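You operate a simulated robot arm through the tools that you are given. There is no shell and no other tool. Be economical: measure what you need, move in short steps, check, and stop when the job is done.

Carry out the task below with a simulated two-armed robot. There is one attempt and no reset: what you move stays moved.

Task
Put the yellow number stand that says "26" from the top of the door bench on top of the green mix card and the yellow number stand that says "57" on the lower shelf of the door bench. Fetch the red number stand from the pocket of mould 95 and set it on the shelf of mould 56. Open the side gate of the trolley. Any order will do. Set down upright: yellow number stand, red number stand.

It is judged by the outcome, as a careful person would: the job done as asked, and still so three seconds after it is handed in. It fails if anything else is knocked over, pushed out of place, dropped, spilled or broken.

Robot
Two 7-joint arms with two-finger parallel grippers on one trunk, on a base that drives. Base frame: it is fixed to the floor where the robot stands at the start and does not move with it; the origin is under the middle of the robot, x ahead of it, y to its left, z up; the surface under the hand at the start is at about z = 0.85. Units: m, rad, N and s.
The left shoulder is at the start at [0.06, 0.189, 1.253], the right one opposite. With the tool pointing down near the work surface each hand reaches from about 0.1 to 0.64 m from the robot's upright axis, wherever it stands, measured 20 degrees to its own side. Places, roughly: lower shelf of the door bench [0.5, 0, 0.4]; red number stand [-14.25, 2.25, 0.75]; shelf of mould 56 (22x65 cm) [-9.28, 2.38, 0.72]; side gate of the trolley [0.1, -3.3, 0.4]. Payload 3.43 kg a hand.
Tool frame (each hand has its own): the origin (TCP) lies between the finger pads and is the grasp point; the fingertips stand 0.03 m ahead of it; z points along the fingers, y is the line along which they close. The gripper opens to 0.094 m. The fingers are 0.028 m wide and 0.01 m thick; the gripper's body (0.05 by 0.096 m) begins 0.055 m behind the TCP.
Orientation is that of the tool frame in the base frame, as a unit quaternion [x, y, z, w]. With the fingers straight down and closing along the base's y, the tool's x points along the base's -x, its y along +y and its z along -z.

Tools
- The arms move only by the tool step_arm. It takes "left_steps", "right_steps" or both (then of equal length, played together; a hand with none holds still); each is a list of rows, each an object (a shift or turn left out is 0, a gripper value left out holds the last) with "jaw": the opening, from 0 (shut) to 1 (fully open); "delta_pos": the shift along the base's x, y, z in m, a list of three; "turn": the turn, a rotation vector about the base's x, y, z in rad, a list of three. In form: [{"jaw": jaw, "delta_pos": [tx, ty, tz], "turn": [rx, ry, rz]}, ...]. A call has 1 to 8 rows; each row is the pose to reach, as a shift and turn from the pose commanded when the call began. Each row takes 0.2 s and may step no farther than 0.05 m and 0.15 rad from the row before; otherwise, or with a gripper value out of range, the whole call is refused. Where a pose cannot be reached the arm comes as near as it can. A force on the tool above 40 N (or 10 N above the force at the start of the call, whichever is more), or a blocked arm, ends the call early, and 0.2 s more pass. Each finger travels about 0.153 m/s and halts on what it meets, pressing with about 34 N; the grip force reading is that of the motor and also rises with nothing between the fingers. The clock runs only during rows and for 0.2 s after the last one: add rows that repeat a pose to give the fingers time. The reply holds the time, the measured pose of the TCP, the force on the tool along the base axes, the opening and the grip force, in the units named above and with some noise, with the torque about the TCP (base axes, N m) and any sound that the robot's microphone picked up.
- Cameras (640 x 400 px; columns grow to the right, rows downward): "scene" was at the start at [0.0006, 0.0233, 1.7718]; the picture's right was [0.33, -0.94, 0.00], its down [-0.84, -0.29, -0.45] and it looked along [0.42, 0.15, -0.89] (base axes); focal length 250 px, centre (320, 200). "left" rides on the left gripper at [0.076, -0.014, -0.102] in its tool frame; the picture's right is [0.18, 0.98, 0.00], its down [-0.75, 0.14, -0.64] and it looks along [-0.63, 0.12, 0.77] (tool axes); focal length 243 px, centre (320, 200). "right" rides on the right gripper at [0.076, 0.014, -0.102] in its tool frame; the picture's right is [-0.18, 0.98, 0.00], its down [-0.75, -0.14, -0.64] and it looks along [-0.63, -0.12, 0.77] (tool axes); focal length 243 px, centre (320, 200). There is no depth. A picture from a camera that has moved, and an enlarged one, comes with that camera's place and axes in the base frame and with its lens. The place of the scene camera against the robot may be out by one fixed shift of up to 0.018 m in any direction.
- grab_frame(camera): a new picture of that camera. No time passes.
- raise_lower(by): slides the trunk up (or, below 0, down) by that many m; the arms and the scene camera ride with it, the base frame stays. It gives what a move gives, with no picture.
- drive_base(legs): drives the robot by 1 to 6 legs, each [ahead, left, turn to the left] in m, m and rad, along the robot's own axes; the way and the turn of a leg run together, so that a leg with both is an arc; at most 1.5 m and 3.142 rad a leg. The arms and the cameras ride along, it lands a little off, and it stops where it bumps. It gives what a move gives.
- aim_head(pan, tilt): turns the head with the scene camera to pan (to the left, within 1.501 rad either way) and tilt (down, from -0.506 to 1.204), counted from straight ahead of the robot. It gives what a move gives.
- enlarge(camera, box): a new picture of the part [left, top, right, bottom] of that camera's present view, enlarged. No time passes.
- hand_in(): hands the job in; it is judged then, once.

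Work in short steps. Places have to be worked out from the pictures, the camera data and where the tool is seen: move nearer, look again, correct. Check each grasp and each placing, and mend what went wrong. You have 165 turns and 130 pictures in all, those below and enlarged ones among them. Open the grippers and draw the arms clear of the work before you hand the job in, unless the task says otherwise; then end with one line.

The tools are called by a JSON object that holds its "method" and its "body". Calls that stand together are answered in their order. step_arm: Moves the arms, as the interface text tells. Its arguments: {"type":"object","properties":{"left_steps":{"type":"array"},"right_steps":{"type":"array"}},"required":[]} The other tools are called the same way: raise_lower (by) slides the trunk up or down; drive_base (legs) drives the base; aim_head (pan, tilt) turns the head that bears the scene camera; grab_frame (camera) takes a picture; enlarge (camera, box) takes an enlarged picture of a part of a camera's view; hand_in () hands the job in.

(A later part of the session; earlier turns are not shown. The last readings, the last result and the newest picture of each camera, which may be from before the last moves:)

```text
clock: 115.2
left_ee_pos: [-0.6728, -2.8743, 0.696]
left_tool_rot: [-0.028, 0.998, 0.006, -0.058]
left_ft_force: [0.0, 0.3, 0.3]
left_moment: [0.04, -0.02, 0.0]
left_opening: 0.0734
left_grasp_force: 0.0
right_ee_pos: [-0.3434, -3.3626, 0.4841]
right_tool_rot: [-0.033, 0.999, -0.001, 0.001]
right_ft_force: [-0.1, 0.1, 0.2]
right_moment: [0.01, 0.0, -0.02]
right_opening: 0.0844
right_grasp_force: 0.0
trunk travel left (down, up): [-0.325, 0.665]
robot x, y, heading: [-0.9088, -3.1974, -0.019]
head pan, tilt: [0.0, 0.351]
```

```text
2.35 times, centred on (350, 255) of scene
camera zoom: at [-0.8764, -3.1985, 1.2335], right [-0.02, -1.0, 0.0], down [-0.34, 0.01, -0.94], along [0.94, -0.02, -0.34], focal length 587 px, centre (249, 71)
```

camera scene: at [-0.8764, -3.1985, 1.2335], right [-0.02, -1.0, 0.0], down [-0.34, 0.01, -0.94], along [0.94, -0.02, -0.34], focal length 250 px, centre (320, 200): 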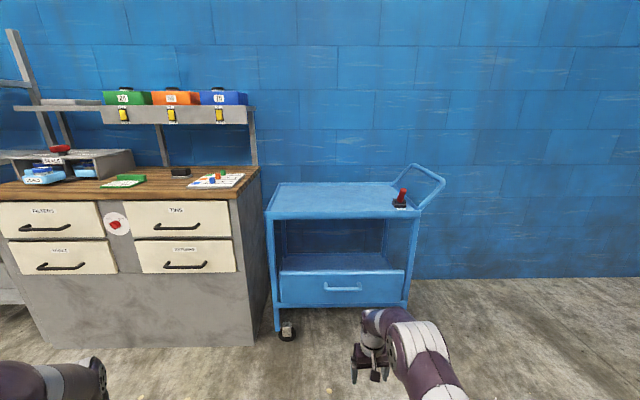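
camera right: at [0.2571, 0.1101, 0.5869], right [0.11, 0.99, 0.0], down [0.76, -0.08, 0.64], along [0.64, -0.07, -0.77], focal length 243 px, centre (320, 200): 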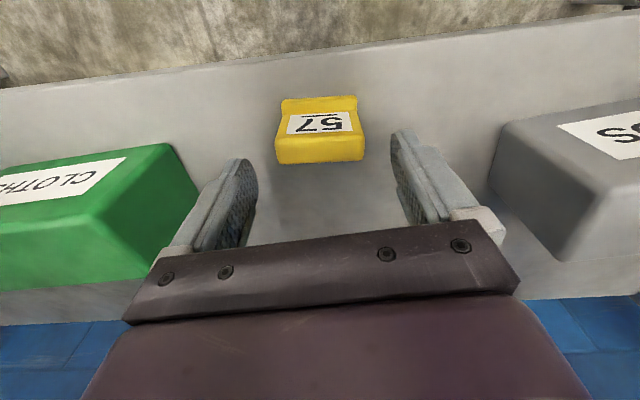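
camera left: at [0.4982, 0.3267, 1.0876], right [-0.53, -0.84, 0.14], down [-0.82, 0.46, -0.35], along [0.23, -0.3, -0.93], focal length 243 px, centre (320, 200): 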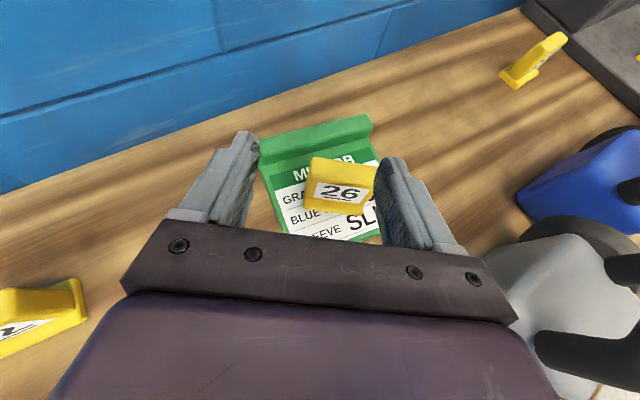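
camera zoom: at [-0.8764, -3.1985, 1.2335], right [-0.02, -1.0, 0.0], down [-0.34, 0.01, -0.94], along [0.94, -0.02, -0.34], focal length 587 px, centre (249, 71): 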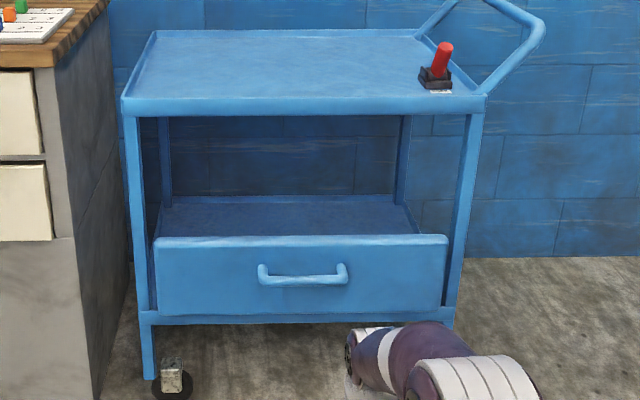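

{"method": "enlarge", "body": {"camera": "scene", "box": [380, 175, 425, 215]}}

{"method": "enlarge", "body": {"camera": "scene", "box": [265, 250, 425, 345]}}

```text
10.00 times, centred on (402, 195) of scene
camera zoom: at [-0.8764, -3.1985, 1.2335], right [-0.02, -1.0, 0.0], down [-0.34, 0.01, -0.94], along [0.94, -0.02, -0.34], focal length 2496 px, centre (-505, 250)
```

zoom: 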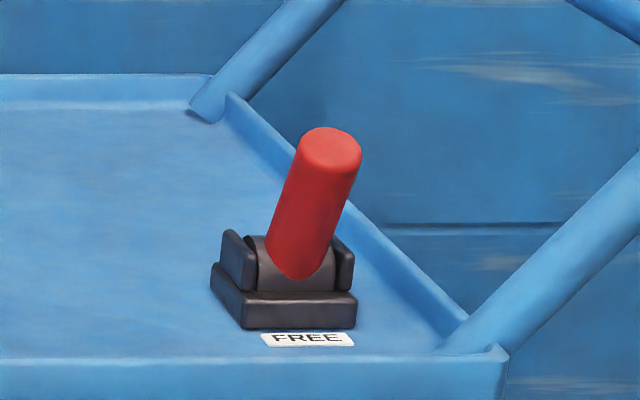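

```text
4.00 times, centred on (345, 298) of scene
camera zoom: at [-0.8764, -3.1985, 1.2335], right [-0.02, -1.0, 0.0], down [-0.34, 0.01, -0.94], along [0.94, -0.02, -0.34], focal length 998 px, centre (220, -190)
```

zoom: 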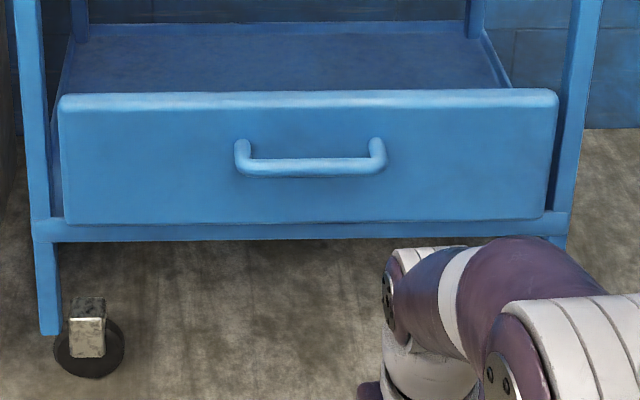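

The lever on top reads "FREE" and leans toward that label, so the trolley may roll and I'll pull gently. I'll turn the right hand so it closes along x, to hook the bar handle from above.

{"method": "step_arm", "body": {"right_steps": [{"delta_pos": [-0.01, 0, 0.02], "turn": [0, 0, -0.15]}, {"delta_pos": [-0.02, 0, 0.04], "turn": [0, 0, -0.3]}, {"delta_pos": [-0.03, 0, 0.06], "turn": [0, 0, -0.45]}, {"delta_pos": [-0.04, 0, 0.08], "turn": [0, 0, -0.6]}, {"delta_pos": [-0.05, 0, 0.1], "turn": [0, 0, -0.75]}, {"delta_pos": [-0.06, 0, 0.1], "turn": [0, 0, -0.9]}, {"delta_pos": [-0.07, 0, 0.1], "turn": [0, 0, -1.05]}, {"delta_pos": [-0.08, 0, 0.1], "turn": [0, 0, -1.2]}]}}

{"method": "step_arm", "body": {"right_steps": [{"jaw": 1, "turn": [0, 0, -0.15]}, {"turn": [0, 0, -0.3]}, {"turn": [0, 0, -0.422]}]}}

{"method": "drive_base", "body": {"legs": [[0.3, 0, 0.019]]}}

{"method": "grab_frame", "body": {"camera": "right"}}

{"method": "grab_frame", "body": {"camera": "scene"}}

```text
clock: 117.0
left_ee_pos: [-0.6729, -2.8753, 0.696]
left_tool_rot: [-0.027, 0.998, 0.006, -0.058]
left_ft_force: [-1.2, -0.3, -0.8]
left_moment: [0.01, 0.02, 0.02]
left_opening: 0.0734
left_grasp_force: 0.0
right_ee_pos: [-0.4241, -3.3625, 0.5842]
right_tool_rot: [0.538, 0.843, -0.002, -0.001]
right_ft_force: [0.0, 0.7, 0.1]
right_moment: [0.02, 0.04, 0.01]
right_opening: 0.0847
right_grasp_force: 0.1
trunk travel left (down, up): [-0.325, 0.665]
robot x, y, heading: [-0.9085, -3.2009, -0.018]
head pan, tilt: [0.0, 0.351]
```

```text
clock: 117.8
left_ee_pos: [-0.6728, -2.8732, 0.6958]
left_tool_rot: [-0.028, 0.998, 0.006, -0.06]
left_ft_force: [0.3, 0.2, 0.2]
left_moment: [0.02, 0.01, -0.01]
left_opening: 0.0731
left_grasp_force: 0.2
right_ee_pos: [-0.4238, -3.363, 0.5839]
right_tool_rot: [0.702, 0.712, -0.002, 0.0]
right_ft_force: [0.1, 0.5, 1.2]
right_moment: [-0.03, 0.01, 0.02]
right_opening: 0.0938
right_grasp_force: 0.0
trunk travel left (down, up): [-0.325, 0.665]
robot x, y, heading: [-0.9094, -3.2014, -0.018]
head pan, tilt: [0.0, 0.351]
```

```text
clock: 119.9
left_ee_pos: [-0.3806, -2.8724, 0.695]
left_tool_rot: [-0.036, 0.998, 0.005, -0.058]
left_ft_force: [0.1, 1.2, 0.2]
left_moment: [0.0, 0.0, 0.0]
left_opening: 0.0735
left_grasp_force: 0.0
right_ee_pos: [-0.1225, -3.3569, 0.5838]
right_tool_rot: [0.695, 0.719, -0.002, -0.001]
right_ft_force: [-0.4, -1.2, -0.2]
right_moment: [0.04, -0.01, 0.0]
right_opening: 0.094
right_grasp_force: 0.0
trunk travel left (down, up): [-0.325, 0.665]
robot x, y, heading: [-0.6099, -3.2029, -0.005]
head pan, tilt: [0.0, 0.351]
```

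```text
71 pictures are left
camera right: at [-0.1104, -3.2809, 0.6865], right [0.99, -0.15, 0.0], down [-0.11, -0.76, 0.64], along [-0.1, -0.64, -0.77], focal length 243 px, centre (320, 200)
```

right: 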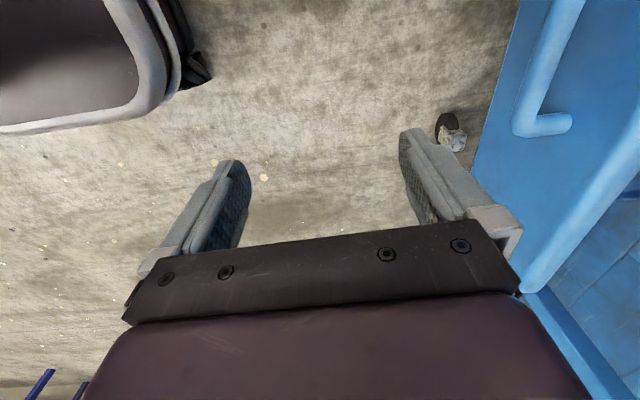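

```text
70 pictures are left
camera scene: at [-0.5771, -3.201, 1.2334], right [0.0, -1.0, 0.0], down [-0.34, 0.0, -0.94], along [0.94, 0.0, -0.34], focal length 250 px, centre (320, 200)
```

scene: 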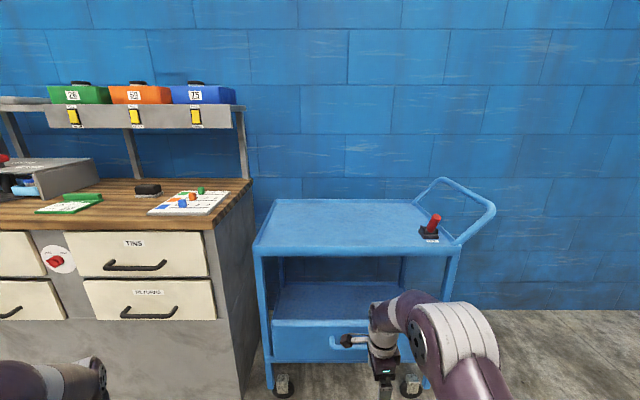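

The bar is at about x 0.083 and y -3.26…-3.40, with the panel behind at x≈0.125. I'll narrow the jaws and move closer.

{"method": "drive_base", "body": {"legs": [[0.1, 0, 0]]}}

{"method": "step_arm", "body": {"right_steps": [{"jaw": 0.4, "delta_pos": [0.03, 0, 0]}, {"delta_pos": [0.06, 0, 0]}, {"delta_pos": [0.08, 0, 0]}, {"delta_pos": [0.08, 0, 0]}]}}

{"method": "grab_frame", "body": {"camera": "right"}}

```text
clock: 121.0
left_ee_pos: [-0.2796, -2.8715, 0.6949]
left_tool_rot: [-0.037, 0.998, 0.006, -0.059]
left_ft_force: [-0.2, -0.5, -0.6]
left_moment: [0.0, 0.03, 0.0]
left_opening: 0.0733
left_grasp_force: 0.1
right_ee_pos: [-0.0194, -3.3579, 0.5829]
right_tool_rot: [0.695, 0.719, -0.002, 0.0]
right_ft_force: [-0.4, -0.4, 0.5]
right_moment: [-0.03, 0.0, -0.02]
right_opening: 0.0941
right_grasp_force: 0.1
trunk travel left (down, up): [-0.325, 0.665]
robot x, y, heading: [-0.5084, -3.2034, -0.006]
head pan, tilt: [0.0, 0.351]
```

```text
clock: 122.0
left_ee_pos: [-0.2799, -2.872, 0.695]
left_tool_rot: [-0.037, 0.998, 0.005, -0.058]
left_ft_force: [1.0, -0.1, -0.1]
left_moment: [-0.02, 0.05, 0.02]
left_opening: 0.0732
left_grasp_force: 0.0
right_ee_pos: [0.059, -3.3567, 0.5838]
right_tool_rot: [0.695, 0.719, -0.002, -0.001]
right_ft_force: [-0.7, -0.4, 0.0]
right_moment: [-0.03, 0.02, 0.02]
right_opening: 0.0377
right_grasp_force: 0.1
trunk travel left (down, up): [-0.325, 0.665]
robot x, y, heading: [-0.5112, -3.2029, -0.001]
head pan, tilt: [0.0, 0.351]
```

```text
69 pictures are left
camera right: at [0.0703, -3.2811, 0.6866], right [0.99, -0.15, 0.0], down [-0.11, -0.76, 0.64], along [-0.1, -0.64, -0.77], focal length 243 px, centre (320, 200)
```

right: 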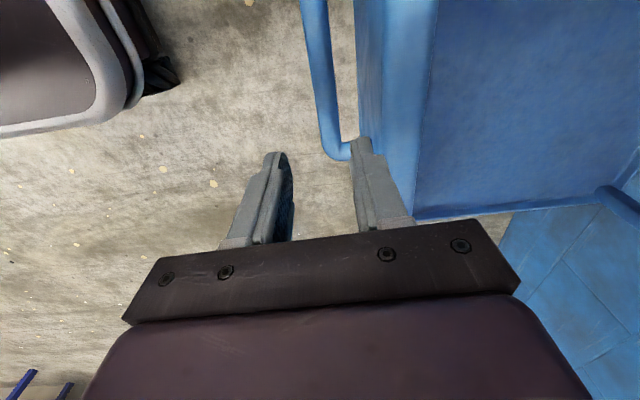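

The hand is aligned over the bar (bar x≈0.062, z≈0.466, panel face x≈0.10). Lower the fingers straddling it.

{"method": "step_arm", "body": {"right_steps": [{"delta_pos": [0.002, 0.01, -0.03]}, {"delta_pos": [0.002, 0.02, -0.06]}, {"delta_pos": [0.002, 0.025, -0.08]}, {"delta_pos": [0.002, 0.025, -0.095]}, {"delta_pos": [0.002, 0.025, -0.11]}, {"delta_pos": [0.002, 0.025, -0.118]}]}}

{"method": "grab_frame", "body": {"camera": "right"}}

```text
clock: 123.4
left_ee_pos: [-0.2796, -2.8735, 0.695]
left_tool_rot: [-0.038, 0.998, 0.006, -0.059]
left_ft_force: [-0.4, -0.7, -0.8]
left_moment: [0.0, 0.01, -0.04]
left_opening: 0.0732
left_grasp_force: 0.1
right_ee_pos: [0.0607, -3.3328, 0.4652]
right_tool_rot: [0.694, 0.72, -0.001, -0.001]
right_ft_force: [-0.2, 0.5, 0.0]
right_moment: [-0.01, -0.02, 0.0]
right_opening: 0.0376
right_grasp_force: 0.0
trunk travel left (down, up): [-0.325, 0.665]
robot x, y, heading: [-0.5097, -3.203, 0.003]
head pan, tilt: [0.0, 0.351]
```

```text
68 pictures are left
camera right: at [0.0725, -3.2564, 0.5682], right [0.99, -0.15, 0.0], down [-0.11, -0.76, 0.64], along [-0.1, -0.64, -0.77], focal length 243 px, centre (320, 200)
```

right: 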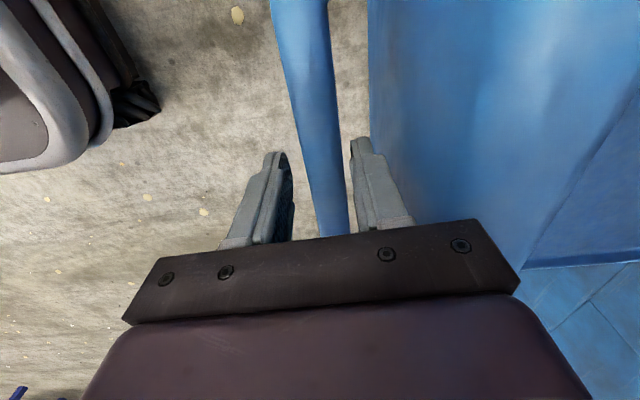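

The bar is between the fingers. Close on it and pull gently along the arc, assuming a bottom hinge.

{"method": "step_arm", "body": {"right_steps": [{"jaw": 0}, {"jaw": 0}, {"delta_pos": [-0.009, 0, -0.003]}, {"delta_pos": [-0.019, 0, -0.0075]}, {"delta_pos": [-0.019, 0, -0.0075]}]}}

{"method": "grab_frame", "body": {"camera": "scene"}}

```text
clock: 124.6
left_ee_pos: [-0.2784, -2.872, 0.6968]
left_tool_rot: [-0.037, 0.998, 0.006, -0.058]
left_ft_force: [0.6, -0.6, -0.5]
left_moment: [-0.01, 0.02, -0.01]
left_opening: 0.0732
left_grasp_force: 0.0
right_ee_pos: [0.0485, -3.3322, 0.4627]
right_tool_rot: [0.695, 0.719, 0.006, 0.005]
right_ft_force: [36.4, -7.5, 9.5]
right_moment: [-1.04, -5.07, -2.03]
right_opening: 0.0204
right_grasp_force: 45.1
trunk travel left (down, up): [-0.325, 0.665]
robot x, y, heading: [-0.5106, -3.2024, -0.001]
head pan, tilt: [0.0, 0.351]
```

```text
67 pictures are left
camera scene: at [-0.4756, -3.2011, 1.2337], right [0.0, -1.0, 0.0], down [-0.34, 0.0, -0.94], along [0.94, 0.0, -0.34], focal length 250 px, centre (320, 200)
```

scene: 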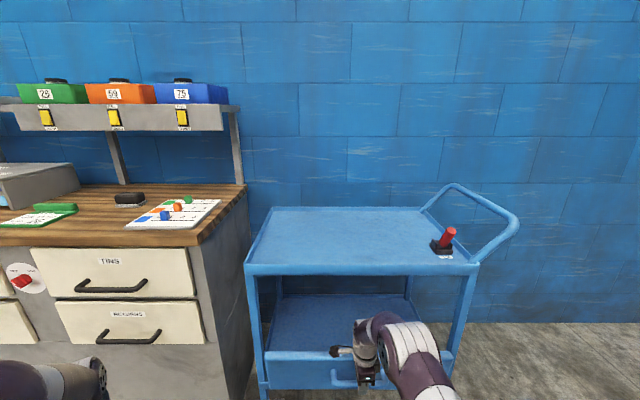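

There is 36 N of resistance and little motion, so the gate seems held. I'll ease off the tension, then study the lever and its labels from closer.

{"method": "step_arm", "body": {"right_steps": [{"delta_pos": [0.01, 0, 0.004]}, {"delta_pos": [0.017, 0, 0.0065]}, {"delta_pos": [0.017, 0, 0.0065], "jaw": 0.4}, {"delta_pos": [0.017, 0, 0.0065]}]}}

{"method": "enlarge", "body": {"camera": "scene", "box": [410, 215, 490, 270]}}

{"method": "enlarge", "body": {"camera": "scene", "box": [230, 260, 490, 400]}}

```text
clock: 125.6
left_ee_pos: [-0.2801, -2.8719, 0.6954]
left_tool_rot: [-0.037, 0.998, 0.006, -0.058]
left_ft_force: [-1.4, -0.6, 0.1]
left_moment: [-0.04, 0.01, 0.01]
left_opening: 0.0731
left_grasp_force: 0.1
right_ee_pos: [0.0582, -3.3327, 0.4648]
right_tool_rot: [0.694, 0.72, -0.002, -0.001]
right_ft_force: [0.3, -4.4, 10.6]
right_moment: [-0.01, -0.4, -0.16]
right_opening: 0.0362
right_grasp_force: 0.0
trunk travel left (down, up): [-0.325, 0.665]
robot x, y, heading: [-0.5104, -3.2038, 0.0]
head pan, tilt: [0.0, 0.351]
```

```text
7.27 times, centred on (450, 242) of scene
camera zoom: at [-0.4777, -3.2009, 1.2334], right [0.0, -1.0, 0.0], down [-0.34, 0.0, -0.94], along [0.94, 0.0, -0.34], focal length 1816 px, centre (-626, -109)
```

zoom: 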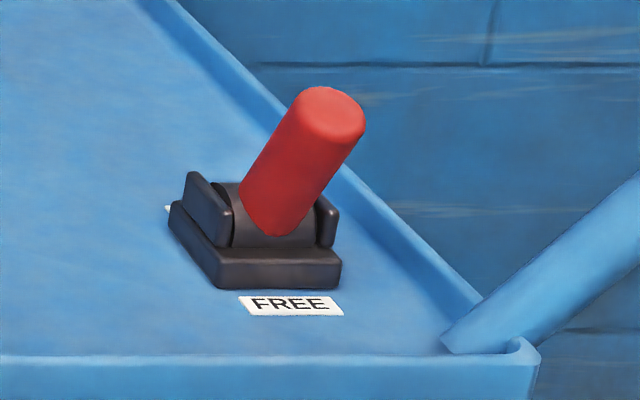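

```text
2.46 times, centred on (360, 330) of scene
camera zoom: at [-0.4777, -3.2009, 1.2334], right [0.0, -1.0, 0.0], down [-0.34, 0.0, -0.94], along [0.94, 0.0, -0.34], focal length 614 px, centre (222, -120)
```

zoom: 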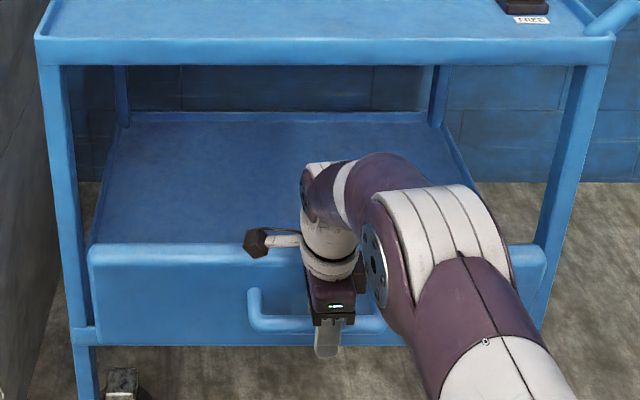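

The lever does lean to FREE. I'll check whether the trolley rolled or the gate shifted by comparing the right view with the earlier one.

{"method": "grab_frame", "body": {"camera": "right"}}

```text
64 pictures are left
camera right: at [0.0696, -3.2553, 0.5675], right [0.99, -0.15, 0.0], down [-0.11, -0.76, 0.64], along [-0.1, -0.64, -0.77], focal length 243 px, centre (320, 200)
```

right: 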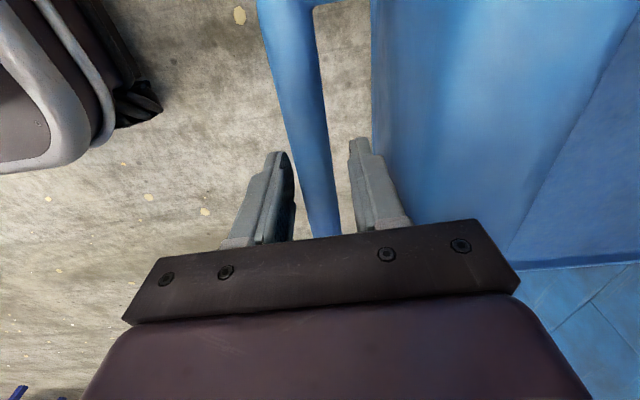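

The bar has moved about 11 mm outward while the panel bottom and floor marks are unchanged. So the gate is bottom-hinged and stiff, and the trolley did not roll. Grip again and pull more slowly.

{"method": "step_arm", "body": {"right_steps": [{"jaw": 0}, {"jaw": 0, "delta_pos": [-0.008, 0, 0]}, {"delta_pos": [-0.012, 0, -0.002]}, {"delta_pos": [-0.016, 0, -0.004]}, {"delta_pos": [-0.02, 0, -0.006]}, {"delta_pos": [-0.024, 0, -0.009]}, {"delta_pos": [-0.028, 0, -0.012]}, {"delta_pos": [-0.032, 0, -0.014]}]}}

{"method": "grab_frame", "body": {"camera": "right"}}

```text
clock: 127.1
left_ee_pos: [-0.2792, -2.8723, 0.6945]
left_tool_rot: [-0.037, 0.998, 0.007, -0.059]
left_ft_force: [0.5, 0.1, -0.5]
left_moment: [0.01, -0.02, -0.02]
left_opening: 0.0733
left_grasp_force: 0.1
right_ee_pos: [0.0443, -3.3325, 0.462]
right_tool_rot: [0.696, 0.718, 0.008, 0.009]
right_ft_force: [0.2, 1.0, 1.6]
right_moment: [-1.05, -0.54, -1.04]
right_opening: 0.0202
right_grasp_force: 45.1
trunk travel left (down, up): [-0.325, 0.665]
robot x, y, heading: [-0.5078, -3.2055, -0.0]
head pan, tilt: [0.0, 0.351]
stopped in row 7 (right hand): the force on the tool passed its limit at 41 N (the readings are from after the stop); the commanded pose is now the measured one
```

```text
63 pictures are left
camera right: at [0.053, -3.2554, 0.5649], right [0.99, -0.15, 0.02], down [-0.13, -0.76, 0.64], along [-0.08, -0.63, -0.77], focal length 243 px, centre (320, 200)
```

right: 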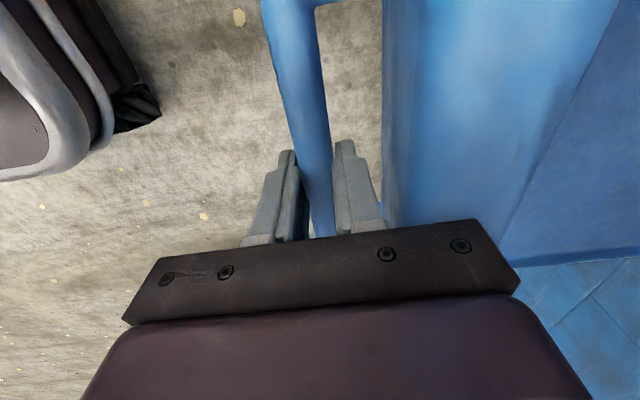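

{"method": "enlarge", "body": {"camera": "scene", "box": [230, 260, 490, 400]}}

```text
2.46 times, centred on (360, 330) of scene
camera zoom: at [-0.4764, -3.2007, 1.2334], right [0.0, -1.0, 0.0], down [-0.34, 0.0, -0.94], along [0.94, 0.0, -0.34], focal length 614 px, centre (222, -120)
```

zoom: 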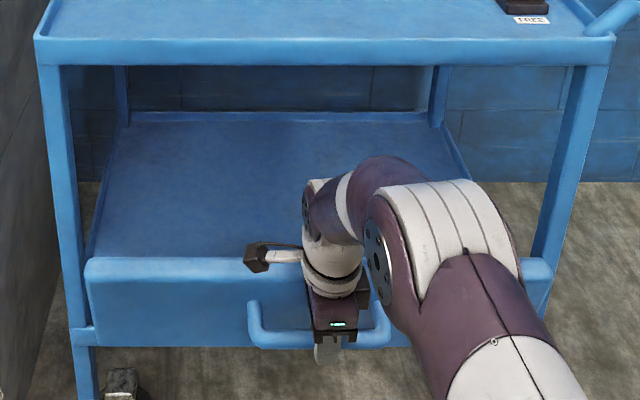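

The gate panel's top has come out (row 245→260) while the trolley frame has not moved, so it is bottom-hinged. Gripping the top edge gives more leverage, so release and rise to see that edge.

{"method": "step_arm", "body": {"right_steps": [{"jaw": 0.45}, {"jaw": 0.45}, {"delta_pos": [0.006, 0, 0.04]}, {"delta_pos": [0.006, 0, 0.085]}, {"delta_pos": [0.006, 0, 0.13]}, {"delta_pos": [0.006, 0, 0.16], "jaw": 1}, {"delta_pos": [0.006, 0, 0.16]}]}}

{"method": "grab_frame", "body": {"camera": "right"}}

```text
clock: 128.7
left_ee_pos: [-0.2796, -2.8727, 0.6952]
left_tool_rot: [-0.037, 0.998, 0.006, -0.058]
left_ft_force: [0.2, 0.8, -0.2]
left_moment: [0.02, 0.0, 0.02]
left_opening: 0.0735
left_grasp_force: 0.0
right_ee_pos: [0.0488, -3.3311, 0.6202]
right_tool_rot: [0.695, 0.719, 0.009, 0.008]
right_ft_force: [-0.4, 0.6, 0.5]
right_moment: [-0.01, 0.02, 0.01]
right_opening: 0.0941
right_grasp_force: 0.1
trunk travel left (down, up): [-0.325, 0.665]
robot x, y, heading: [-0.5116, -3.2048, -0.002]
head pan, tilt: [0.0, 0.351]
```

```text
61 pictures are left
camera right: at [0.0578, -3.255, 0.7239], right [0.99, -0.15, 0.02], down [-0.13, -0.76, 0.64], along [-0.08, -0.63, -0.77], focal length 243 px, centre (320, 200)
```

right: 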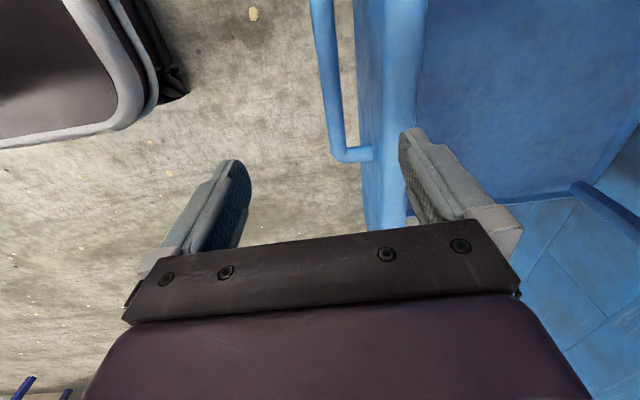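

The panel's top edge is at about x 0.11, z 0.52–0.545. I'll pitch the hand slightly forward to keep the wrist clear of the tray, then move over the edge.

{"method": "step_arm", "body": {"right_steps": [{"delta_pos": [0.02, 0, 0], "turn": [0, -0.15, 0]}, {"delta_pos": [0.04, 0, -0.005], "turn": [0, -0.3, 0]}, {"delta_pos": [0.052, 0, -0.02], "turn": [0, -0.3, 0]}, {"delta_pos": [0.052, 0, -0.03], "turn": [0, -0.3, 0]}]}}

{"method": "grab_frame", "body": {"camera": "right"}}

{"method": "enlarge", "body": {"camera": "scene", "box": [230, 230, 490, 400]}}

```text
clock: 129.7
left_ee_pos: [-0.2793, -2.8721, 0.6956]
left_tool_rot: [-0.037, 0.998, 0.005, -0.059]
left_ft_force: [0.5, 0.6, -0.1]
left_moment: [0.0, 0.04, 0.0]
left_opening: 0.0732
left_grasp_force: 0.0
right_ee_pos: [0.1028, -3.3307, 0.5912]
right_tool_rot: [0.687, 0.709, 0.113, 0.115]
right_ft_force: [-0.1, -0.7, -0.7]
right_moment: [0.0, 0.03, 0.0]
right_opening: 0.0937
right_grasp_force: 0.0
trunk travel left (down, up): [-0.325, 0.665]
robot x, y, heading: [-0.5135, -3.2022, -0.003]
head pan, tilt: [0.0, 0.351]
```

```text
60 pictures are left
camera right: at [0.0803, -3.2552, 0.6921], right [0.94, -0.15, 0.31], down [-0.31, -0.76, 0.57], along [0.15, -0.63, -0.76], focal length 243 px, centre (320, 200)
```

right: 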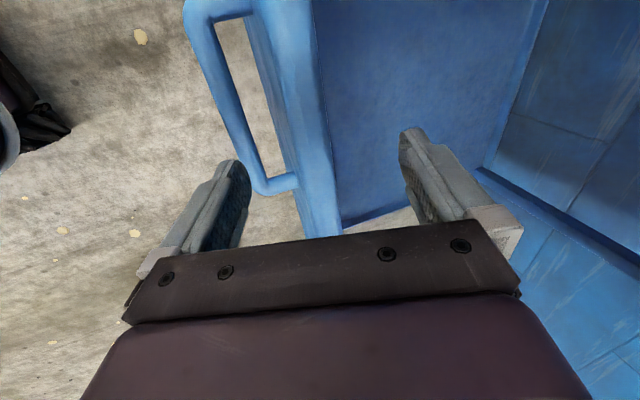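

```text
2.35 times, centred on (360, 315) of scene
camera zoom: at [-0.4761, -3.2011, 1.2335], right [0.0, -1.0, 0.0], down [-0.34, 0.0, -0.94], along [0.94, 0.0, -0.34], focal length 587 px, centre (226, -71)
```

zoom: 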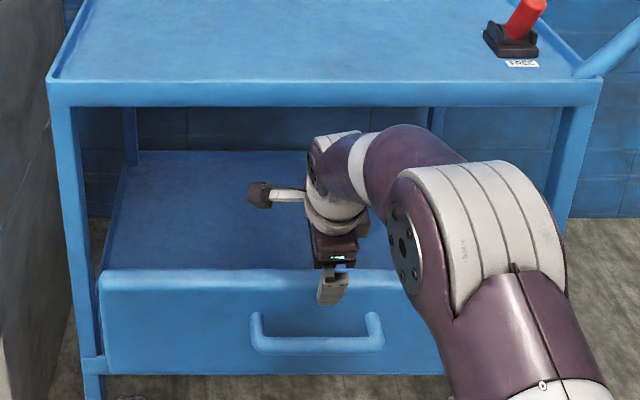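

The panel edge sits between the open fingers. Move down along the finger axis and close on it.

{"method": "step_arm", "body": {"right_steps": [{"delta_pos": [0.005, 0, -0.015]}, {"delta_pos": [0.01, 0, -0.03]}, {"delta_pos": [0.015, 0, -0.045]}, {"delta_pos": [0.018, 0, -0.056]}, {"delta_pos": [0.018, 0, -0.056], "jaw": 0}, {"delta_pos": [0.018, 0, -0.056], "jaw": 0}, {"delta_pos": [0.018, 0, -0.056], "jaw": 0}]}}

{"method": "grab_frame", "body": {"camera": "right"}}

```text
clock: 131.2
left_ee_pos: [-0.2817, -2.8725, 0.6963]
left_tool_rot: [-0.036, 0.998, 0.006, -0.059]
left_ft_force: [-1.2, 0.9, -0.1]
left_moment: [0.02, -0.01, -0.02]
left_opening: 0.0735
left_grasp_force: 0.1
right_ee_pos: [0.1144, -3.3313, 0.5321]
right_tool_rot: [0.69, 0.708, 0.106, 0.109]
right_ft_force: [-10.2, 1.6, 11.5]
right_moment: [0.14, 1.02, -1.14]
right_opening: 0.0372
right_grasp_force: 45.3
trunk travel left (down, up): [-0.325, 0.665]
robot x, y, heading: [-0.5095, -3.2045, -0.008]
head pan, tilt: [0.0, 0.351]
stopped in row 7 (right hand): the force on the tool passed its limit at 41 N (the readings are from after the stop); the commanded pose is now the measured one
```

```text
58 pictures are left
camera right: at [0.0938, -3.2554, 0.6337], right [0.94, -0.16, 0.3], down [-0.31, -0.76, 0.58], along [0.13, -0.63, -0.76], focal length 243 px, centre (320, 200)
```

right: 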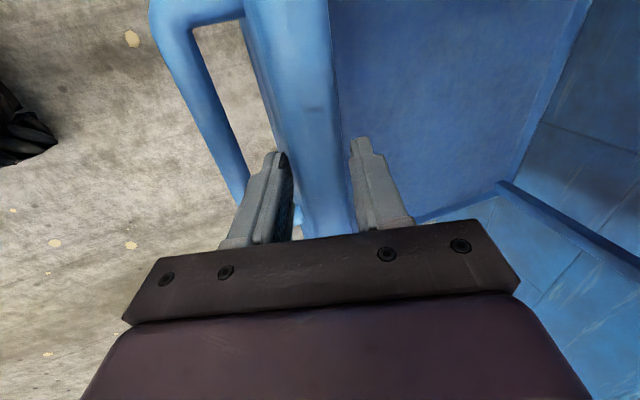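

The panel edge is clamped. Pull along the arc with the hand rotating along.

{"method": "step_arm", "body": {"right_steps": [{"jaw": 0, "delta_pos": [-0.008, 0, -0.001], "turn": [0, -0.04, 0]}, {"delta_pos": [-0.016, 0, -0.002], "turn": [0, -0.08, 0]}, {"delta_pos": [-0.024, 0, -0.0035], "turn": [0, -0.12, 0]}, {"delta_pos": [-0.031, 0, -0.005], "turn": [0, -0.16, 0]}, {"delta_pos": [-0.039, 0, -0.0075], "turn": [0, -0.2, 0]}, {"delta_pos": [-0.046, 0, -0.01], "turn": [0, -0.24, 0]}, {"delta_pos": [-0.054, 0, -0.0125], "turn": [0, -0.28, 0]}, {"delta_pos": [-0.061, 0, -0.0155], "turn": [0, -0.32, 0]}]}}

{"method": "enlarge", "body": {"camera": "scene", "box": [230, 230, 490, 400]}}

```text
clock: 133.0
left_ee_pos: [-0.2824, -2.8722, 0.6946]
left_tool_rot: [-0.035, 0.998, 0.006, -0.056]
left_ft_force: [-0.5, -0.3, 0.1]
left_moment: [0.03, -0.04, 0.0]
left_opening: 0.0733
left_grasp_force: 0.1
right_ee_pos: [0.0548, -3.331, 0.5198]
right_tool_rot: [0.662, 0.681, 0.218, 0.225]
right_ft_force: [-14.6, -2.5, 36.0]
right_moment: [0.36, 0.44, -1.3]
right_opening: 0.0383
right_grasp_force: 45.1
trunk travel left (down, up): [-0.325, 0.665]
robot x, y, heading: [-0.5137, -3.2033, 0.002]
head pan, tilt: [0.0, 0.351]
```

```text
2.35 times, centred on (360, 315) of scene
camera zoom: at [-0.4821, -3.2005, 1.2338], right [0.0, -1.0, 0.0], down [-0.34, 0.0, -0.94], along [0.94, 0.0, -0.34], focal length 587 px, centre (226, -71)
```

zoom: 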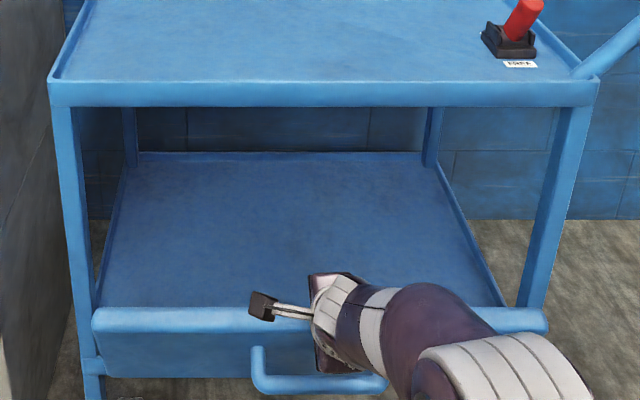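

The gate is opening smoothly, with some radial push, so I'll follow a slightly wider arc.

{"method": "step_arm", "body": {"right_steps": [{"jaw": 0, "delta_pos": [-0.009, 0, 0.002], "turn": [0, -0.05, 0]}, {"delta_pos": [-0.019, 0, -0.002], "turn": [0, -0.1, 0]}, {"delta_pos": [-0.028, 0, -0.007], "turn": [0, -0.15, 0]}, {"delta_pos": [-0.037, 0, -0.013], "turn": [0, -0.2, 0]}, {"delta_pos": [-0.045, 0, -0.018], "turn": [0, -0.25, 0]}, {"delta_pos": [-0.053, 0, -0.024], "turn": [0, -0.3, 0]}, {"delta_pos": [-0.061, 0, -0.03], "turn": [0, -0.35, 0]}, {"delta_pos": [-0.069, 0, -0.037], "turn": [0, -0.4, 0]}]}}

{"method": "grab_frame", "body": {"camera": "scene"}}

```text
clock: 134.2
left_ee_pos: [-0.2852, -2.8724, 0.6974]
left_tool_rot: [-0.035, 0.998, 0.005, -0.056]
left_ft_force: [-0.2, 0.3, 0.0]
left_moment: [-0.01, -0.03, 0.0]
left_opening: 0.0733
left_grasp_force: 0.1
right_ee_pos: [0.0874, -3.3286, 0.5456]
right_tool_rot: [0.635, 0.658, 0.281, 0.292]
right_ft_force: [-40.5, -1.1, 30.3]
right_moment: [0.37, 0.43, 0.51]
right_opening: 0.0
right_grasp_force: 33.2
right hand out of reach, approached as far as the arm can: row 2, 3, 4, 5, 6
trunk travel left (down, up): [-0.325, 0.665]
robot x, y, heading: [-0.5151, -3.2042, -0.007]
head pan, tilt: [0.0, 0.351]
stopped in row 6 (right hand): the force on the tool passed its limit at 163 N (the readings are from after the stop); the commanded pose is now the measured one
```

```text
56 pictures are left
camera scene: at [-0.4858, -3.2005, 1.2344], right [0.0, -1.0, 0.0], down [-0.34, 0.0, -0.94], along [0.94, 0.0, -0.34], focal length 250 px, centre (320, 200)
```

scene: 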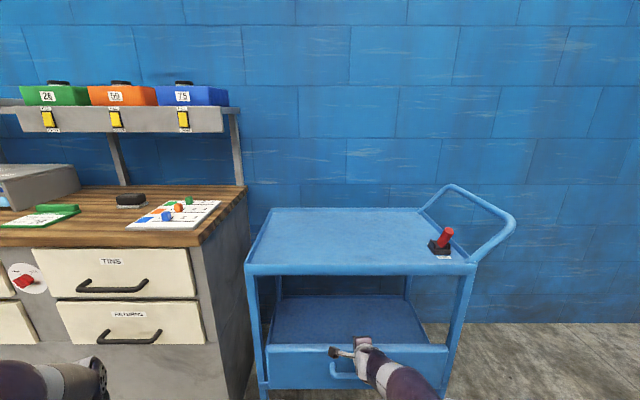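

The arm hit a wrist limit, the grip popped off, and the gate went back nearly closed. I'll back the hand off and restore a modest pitch before retrying with less rotation.

{"method": "step_arm", "body": {"right_steps": [{"delta_pos": [-0.012, 0, 0.01]}, {"delta_pos": [-0.02, 0, 0.04], "turn": [0, 0.1, 0]}, {"delta_pos": [-0.03, 0, 0.07], "turn": [0, 0.22, 0]}, {"delta_pos": [-0.03, 0, 0.08], "turn": [0, 0.34, 0], "jaw": 1}, {"delta_pos": [-0.03, 0, 0.08], "turn": [0, 0.48, 0]}, {"delta_pos": [-0.03, 0, 0.08], "turn": [0, 0.56, 0]}]}}

{"method": "grab_frame", "body": {"camera": "right"}}

{"method": "enlarge", "body": {"camera": "scene", "box": [230, 230, 490, 400]}}

```text
clock: 135.6
left_ee_pos: [-0.281, -2.8728, 0.6957]
left_tool_rot: [-0.037, 0.998, 0.005, -0.06]
left_ft_force: [0.1, 0.1, 0.3]
left_moment: [-0.02, -0.02, -0.01]
left_opening: 0.0733
left_grasp_force: 0.0
right_ee_pos: [0.0602, -3.328, 0.6186]
right_tool_rot: [0.688, 0.713, 0.09, 0.095]
right_ft_force: [0.4, 0.1, -0.3]
right_moment: [0.0, 0.01, -0.01]
right_opening: 0.0939
right_grasp_force: 0.1
right hand out of reach, approached as far as the arm can: row 1
trunk travel left (down, up): [-0.325, 0.665]
robot x, y, heading: [-0.5159, -3.2003, -0.006]
head pan, tilt: [0.0, 0.351]
```

```text
55 pictures are left
camera right: at [0.0443, -3.252, 0.7207], right [0.95, -0.15, 0.26], down [-0.28, -0.76, 0.59], along [0.11, -0.64, -0.76], focal length 243 px, centre (320, 200)
```

right: 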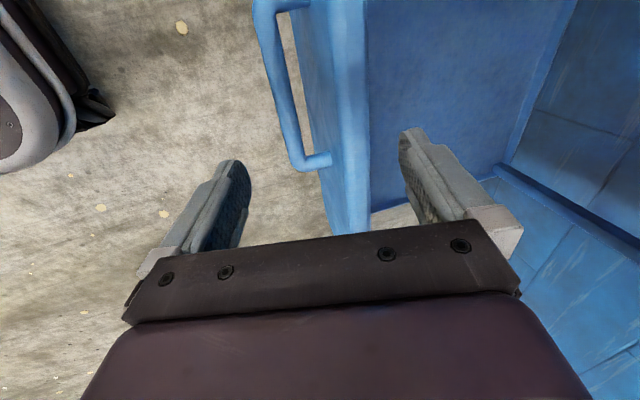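

```text
2.35 times, centred on (360, 315) of scene
camera zoom: at [-0.4776, -3.2012, 1.2334], right [0.0, -1.0, 0.0], down [-0.34, 0.0, -0.94], along [0.94, 0.0, -0.34], focal length 587 px, centre (226, -71)
```

zoom: 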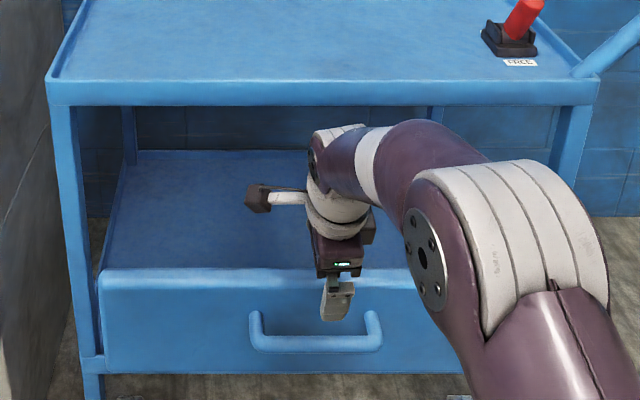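

The gate top is back to about 0.1 rad and the trolley is unmoved. Regrip the top edge as before.

{"method": "step_arm", "body": {"right_steps": [{"delta_pos": [0.02, 0, -0.015], "turn": [0, -0.05, 0]}, {"delta_pos": [0.043, 0, -0.027], "turn": [0, -0.05, 0]}, {"delta_pos": [0.05, 0, -0.05], "turn": [0, -0.05, 0]}, {"delta_pos": [0.057, 0, -0.075], "turn": [0, -0.05, 0]}, {"delta_pos": [0.057, 0, -0.086], "turn": [0, -0.05, 0]}, {"delta_pos": [0.057, 0, -0.086], "turn": [0, -0.05, 0], "jaw": 0.35}, {"delta_pos": [0.057, 0, -0.086], "turn": [0, -0.05, 0], "jaw": 0.35}]}}

{"method": "step_arm", "body": {"right_steps": [{"jaw": 0, "delta_pos": [-0.008, 0, -0.001], "turn": [0, -0.04, 0]}, {"delta_pos": [-0.016, 0, -0.001], "turn": [0, -0.08, 0]}, {"delta_pos": [-0.024, 0, -0.002], "turn": [0, -0.12, 0]}, {"delta_pos": [-0.031, 0, -0.003], "turn": [0, -0.16, 0]}, {"delta_pos": [-0.039, 0, -0.005], "turn": [0, -0.2, 0]}, {"delta_pos": [-0.046, 0, -0.007], "turn": [0, -0.24, 0]}, {"delta_pos": [-0.054, 0, -0.009], "turn": [0, -0.27, 0]}, {"delta_pos": [-0.061, 0, -0.012], "turn": [0, -0.28, 0]}]}}

```text
clock: 137.2
left_ee_pos: [-0.2815, -2.8741, 0.6963]
left_tool_rot: [-0.035, 0.998, 0.005, -0.059]
left_ft_force: [0.8, -0.8, 0.5]
left_moment: [0.01, 0.02, 0.0]
left_opening: 0.0733
left_grasp_force: 0.0
right_ee_pos: [0.1161, -3.3278, 0.5301]
right_tool_rot: [0.686, 0.711, 0.106, 0.112]
right_ft_force: [-18.1, 1.9, -2.5]
right_moment: [-0.07, 0.6, -0.25]
right_opening: 0.043
right_grasp_force: 9.0
trunk travel left (down, up): [-0.325, 0.665]
robot x, y, heading: [-0.5092, -3.2032, -0.002]
head pan, tilt: [0.0, 0.351]
```

```text
clock: 139.0
left_ee_pos: [-0.2806, -2.8743, 0.695]
left_tool_rot: [-0.035, 0.998, 0.006, -0.058]
left_ft_force: [0.4, -0.5, -0.8]
left_moment: [0.03, 0.01, -0.01]
left_opening: 0.0731
left_grasp_force: 0.0
right_ee_pos: [0.057, -3.3282, 0.5233]
right_tool_rot: [0.664, 0.687, 0.204, 0.213]
right_ft_force: [-3.5, -4.4, 1.7]
right_moment: [1.02, 0.23, -1.03]
right_opening: 0.0378
right_grasp_force: 44.8
trunk travel left (down, up): [-0.325, 0.665]
robot x, y, heading: [-0.5097, -3.2065, 0.003]
head pan, tilt: [0.0, 0.351]
```

Open to about 0.45 rad with low forces. Continue with mostly translation, keeping the pitch.

{"method": "step_arm", "body": {"right_steps": [{"delta_pos": [-0.008, 0, -0.002]}, {"delta_pos": [-0.016, 0, -0.005]}, {"delta_pos": [-0.024, 0, -0.008]}, {"delta_pos": [-0.032, 0, -0.012]}, {"delta_pos": [-0.04, 0, -0.017]}]}}

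{"method": "enlarge", "body": {"camera": "scene", "box": [230, 230, 490, 400]}}

```text
clock: 140.2
left_ee_pos: [-0.2812, -2.8729, 0.6942]
left_tool_rot: [-0.036, 0.998, 0.005, -0.058]
left_ft_force: [0.3, -0.6, 0.5]
left_moment: [-0.03, 0.03, 0.01]
left_opening: 0.0735
left_grasp_force: 0.1
right_ee_pos: [0.0162, -3.3284, 0.5038]
right_tool_rot: [0.663, 0.689, 0.203, 0.212]
right_ft_force: [-8.9, -1.1, 7.7]
right_moment: [1.12, 0.4, -0.59]
right_opening: 0.0333
right_grasp_force: 45.1
trunk travel left (down, up): [-0.325, 0.665]
robot x, y, heading: [-0.5088, -3.2032, -0.005]
head pan, tilt: [0.0, 0.351]
```

```text
2.35 times, centred on (360, 315) of scene
camera zoom: at [-0.4791, -3.2012, 1.2335], right [0.0, -1.0, 0.0], down [-0.34, 0.0, -0.94], along [0.94, 0.0, -0.34], focal length 587 px, centre (226, -71)
```

zoom: 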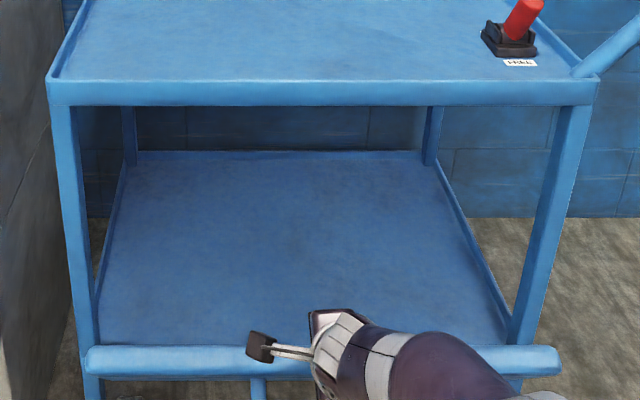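

{"method": "step_arm", "body": {"right_steps": [{"delta_pos": [-0.008, 0, -0.005]}, {"delta_pos": [-0.016, 0, -0.011]}, {"delta_pos": [-0.024, 0, -0.018]}, {"delta_pos": [-0.031, 0, -0.025]}, {"delta_pos": [-0.038, 0, -0.033]}, {"delta_pos": [-0.045, 0, -0.041]}]}}

{"method": "grab_frame", "body": {"camera": "right"}}

```text
clock: 141.5
left_ee_pos: [-0.2838, -2.8722, 0.6964]
left_tool_rot: [-0.035, 0.998, 0.005, -0.056]
left_ft_force: [0.3, 0.3, -0.1]
left_moment: [0.02, 0.0, 0.0]
left_opening: 0.0734
left_grasp_force: 0.0
right_ee_pos: [-0.004, -3.3263, 0.4868]
right_tool_rot: [0.664, 0.689, 0.203, 0.21]
right_ft_force: [-18.2, 2.8, 25.3]
right_moment: [0.26, -0.67, -1.74]
right_opening: 0.0342
right_grasp_force: 45.4
right hand out of reach, approached as far as the arm can: row 3, 4, 5, 6
trunk travel left (down, up): [-0.325, 0.665]
robot x, y, heading: [-0.5123, -3.2053, 0.001]
head pan, tilt: [0.0, 0.351]
stopped in row 6 (right hand): the force on the tool passed its limit at 42 N (the readings are from after the stop); the commanded pose is now the measured one
```

```text
52 pictures are left
camera right: at [-0.0526, -3.2504, 0.5786], right [0.82, -0.15, 0.55], down [-0.45, -0.76, 0.47], along [0.35, -0.63, -0.69], focal length 243 px, centre (320, 200)
```

right: 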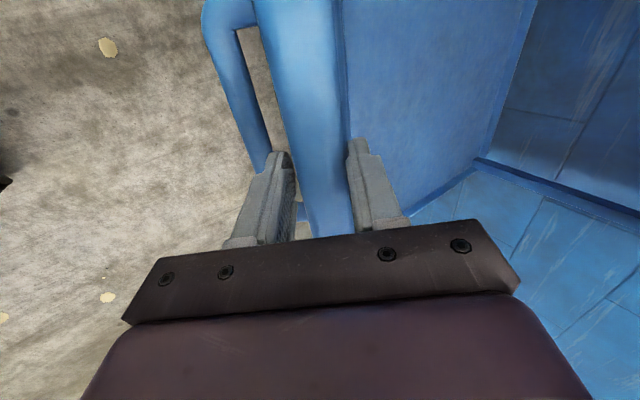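

The arm is at its limit again, with the gate about 45° open. Release along the finger axis and see whether the gate stays put.

{"method": "step_arm", "body": {"right_steps": [{"jaw": 0.8}, {"jaw": 0.8}, {"delta_pos": [-0.01, 0, 0.02], "jaw": 0.8}, {"delta_pos": [-0.02, 0, 0.05]}, {"delta_pos": [-0.02, 0, 0.09], "turn": [0, 0.14, 0]}, {"delta_pos": [-0.02, 0, 0.12], "turn": [0, 0.28, 0]}, {"delta_pos": [-0.02, 0, 0.13], "turn": [0, 0.42, 0]}, {"delta_pos": [-0.02, 0, 0.13], "turn": [0, 0.56, 0]}]}}

{"method": "enlarge", "body": {"camera": "scene", "box": [230, 230, 490, 400]}}

```text
clock: 143.3
left_ee_pos: [-0.2809, -2.8727, 0.6953]
left_tool_rot: [-0.036, 0.998, 0.006, -0.058]
left_ft_force: [-0.2, 0.4, -0.4]
left_moment: [0.01, 0.01, -0.01]
left_opening: 0.0731
left_grasp_force: 0.1
right_ee_pos: [-0.024, -3.3263, 0.6135]
right_tool_rot: [0.694, 0.72, 0.008, 0.007]
right_ft_force: [0.8, 0.3, 0.4]
right_moment: [0.02, 0.04, 0.0]
right_opening: 0.0754
right_grasp_force: 0.1
trunk travel left (down, up): [-0.325, 0.665]
robot x, y, heading: [-0.5111, -3.2024, -0.004]
head pan, tilt: [0.0, 0.351]
```

```text
2.35 times, centred on (360, 315) of scene
camera zoom: at [-0.4779, -3.2013, 1.2334], right [0.0, -1.0, 0.0], down [-0.34, 0.0, -0.94], along [0.94, 0.0, -0.34], focal length 587 px, centre (226, -71)
```

zoom: 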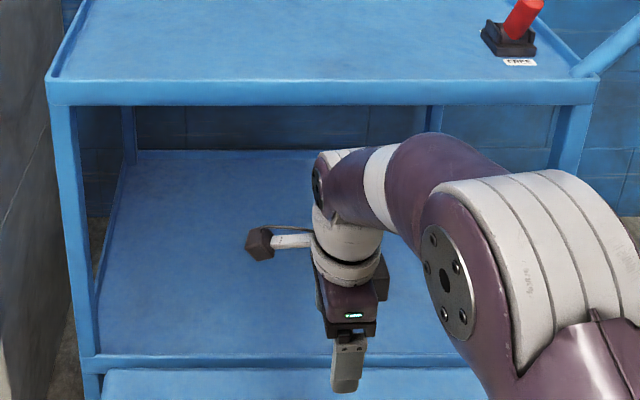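

The panel seems to have swung down on its own. Tilt the head down and pan slightly to see.

{"method": "aim_head", "body": {"pan": -0.1, "tilt": 0.8}}

{"method": "grab_frame", "body": {"camera": "scene"}}

{"method": "grab_frame", "body": {"camera": "right"}}

```text
clock: 144.2
left_ee_pos: [-0.2813, -2.8725, 0.6943]
left_tool_rot: [-0.035, 0.998, 0.005, -0.058]
left_ft_force: [1.0, -0.7, 0.2]
left_moment: [-0.04, -0.02, 0.03]
left_opening: 0.0731
left_grasp_force: 0.0
right_ee_pos: [-0.0233, -3.3259, 0.6124]
right_tool_rot: [0.693, 0.721, 0.009, 0.009]
right_ft_force: [0.4, 0.5, 0.3]
right_moment: [-0.02, 0.01, -0.01]
right_opening: 0.0751
right_grasp_force: 0.1
trunk travel left (down, up): [-0.325, 0.665]
robot x, y, heading: [-0.5162, -3.2027, -0.002]
head pan, tilt: [-0.099, 0.799]
```

```text
50 pictures are left
camera scene: at [-0.491, -3.2093, 1.1939], right [-0.1, -0.99, 0.0], down [-0.71, 0.07, -0.7], along [0.69, -0.07, -0.72], focal length 250 px, centre (320, 200)
```

scene: 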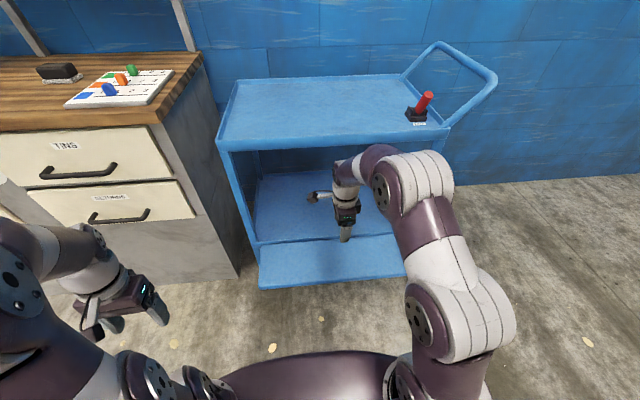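

```text
49 pictures are left
camera right: at [-0.0159, -3.2509, 0.7166], right [0.99, -0.15, 0.03], down [-0.13, -0.76, 0.64], along [-0.07, -0.63, -0.77], focal length 243 px, centre (320, 200)
```

right: 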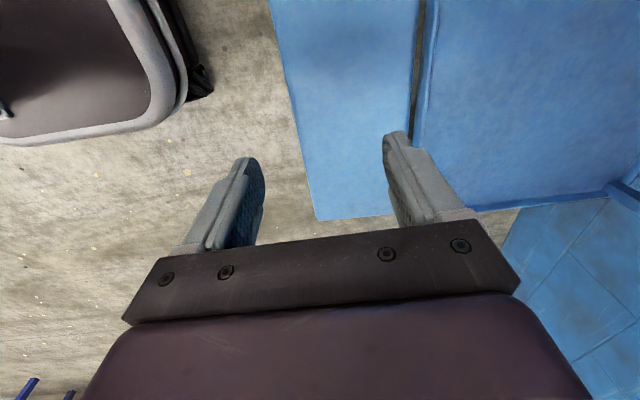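

The gate now hangs open at roughly 90°. I'll press down lightly with closed fingers to confirm it is at its end stop.

{"method": "step_arm", "body": {"right_steps": [{"jaw": 0, "delta_pos": [0, 0, -0.04]}, {"delta_pos": [0, 0, -0.09]}, {"delta_pos": [0, 0, -0.14]}, {"delta_pos": [0, 0, -0.18]}, {"delta_pos": [0, 0, -0.21]}, {"delta_pos": [0, 0, -0.23]}, {"delta_pos": [0, 0, -0.245]}, {"delta_pos": [0, 0, -0.26]}]}}

```text
clock: 145.9
left_ee_pos: [-0.282, -2.8727, 0.696]
left_tool_rot: [-0.035, 0.998, 0.005, -0.058]
left_ft_force: [-0.9, -0.8, -0.2]
left_moment: [0.01, 0.01, 0.03]
left_opening: 0.0733
left_grasp_force: 0.0
right_ee_pos: [-0.0244, -3.3261, 0.3709]
right_tool_rot: [0.693, 0.72, 0.009, 0.008]
right_ft_force: [-9.6, 1.4, 18.9]
right_moment: [-0.15, 0.17, 0.02]
right_opening: 0.0
right_grasp_force: 32.7
trunk travel left (down, up): [-0.325, 0.665]
robot x, y, heading: [-0.5147, -3.204, -0.004]
head pan, tilt: [-0.099, 0.799]
stopped in row 8 (right hand): the force on the tool passed its limit at 57 N (the readings are from after the stop); the commanded pose is now the measured one
```

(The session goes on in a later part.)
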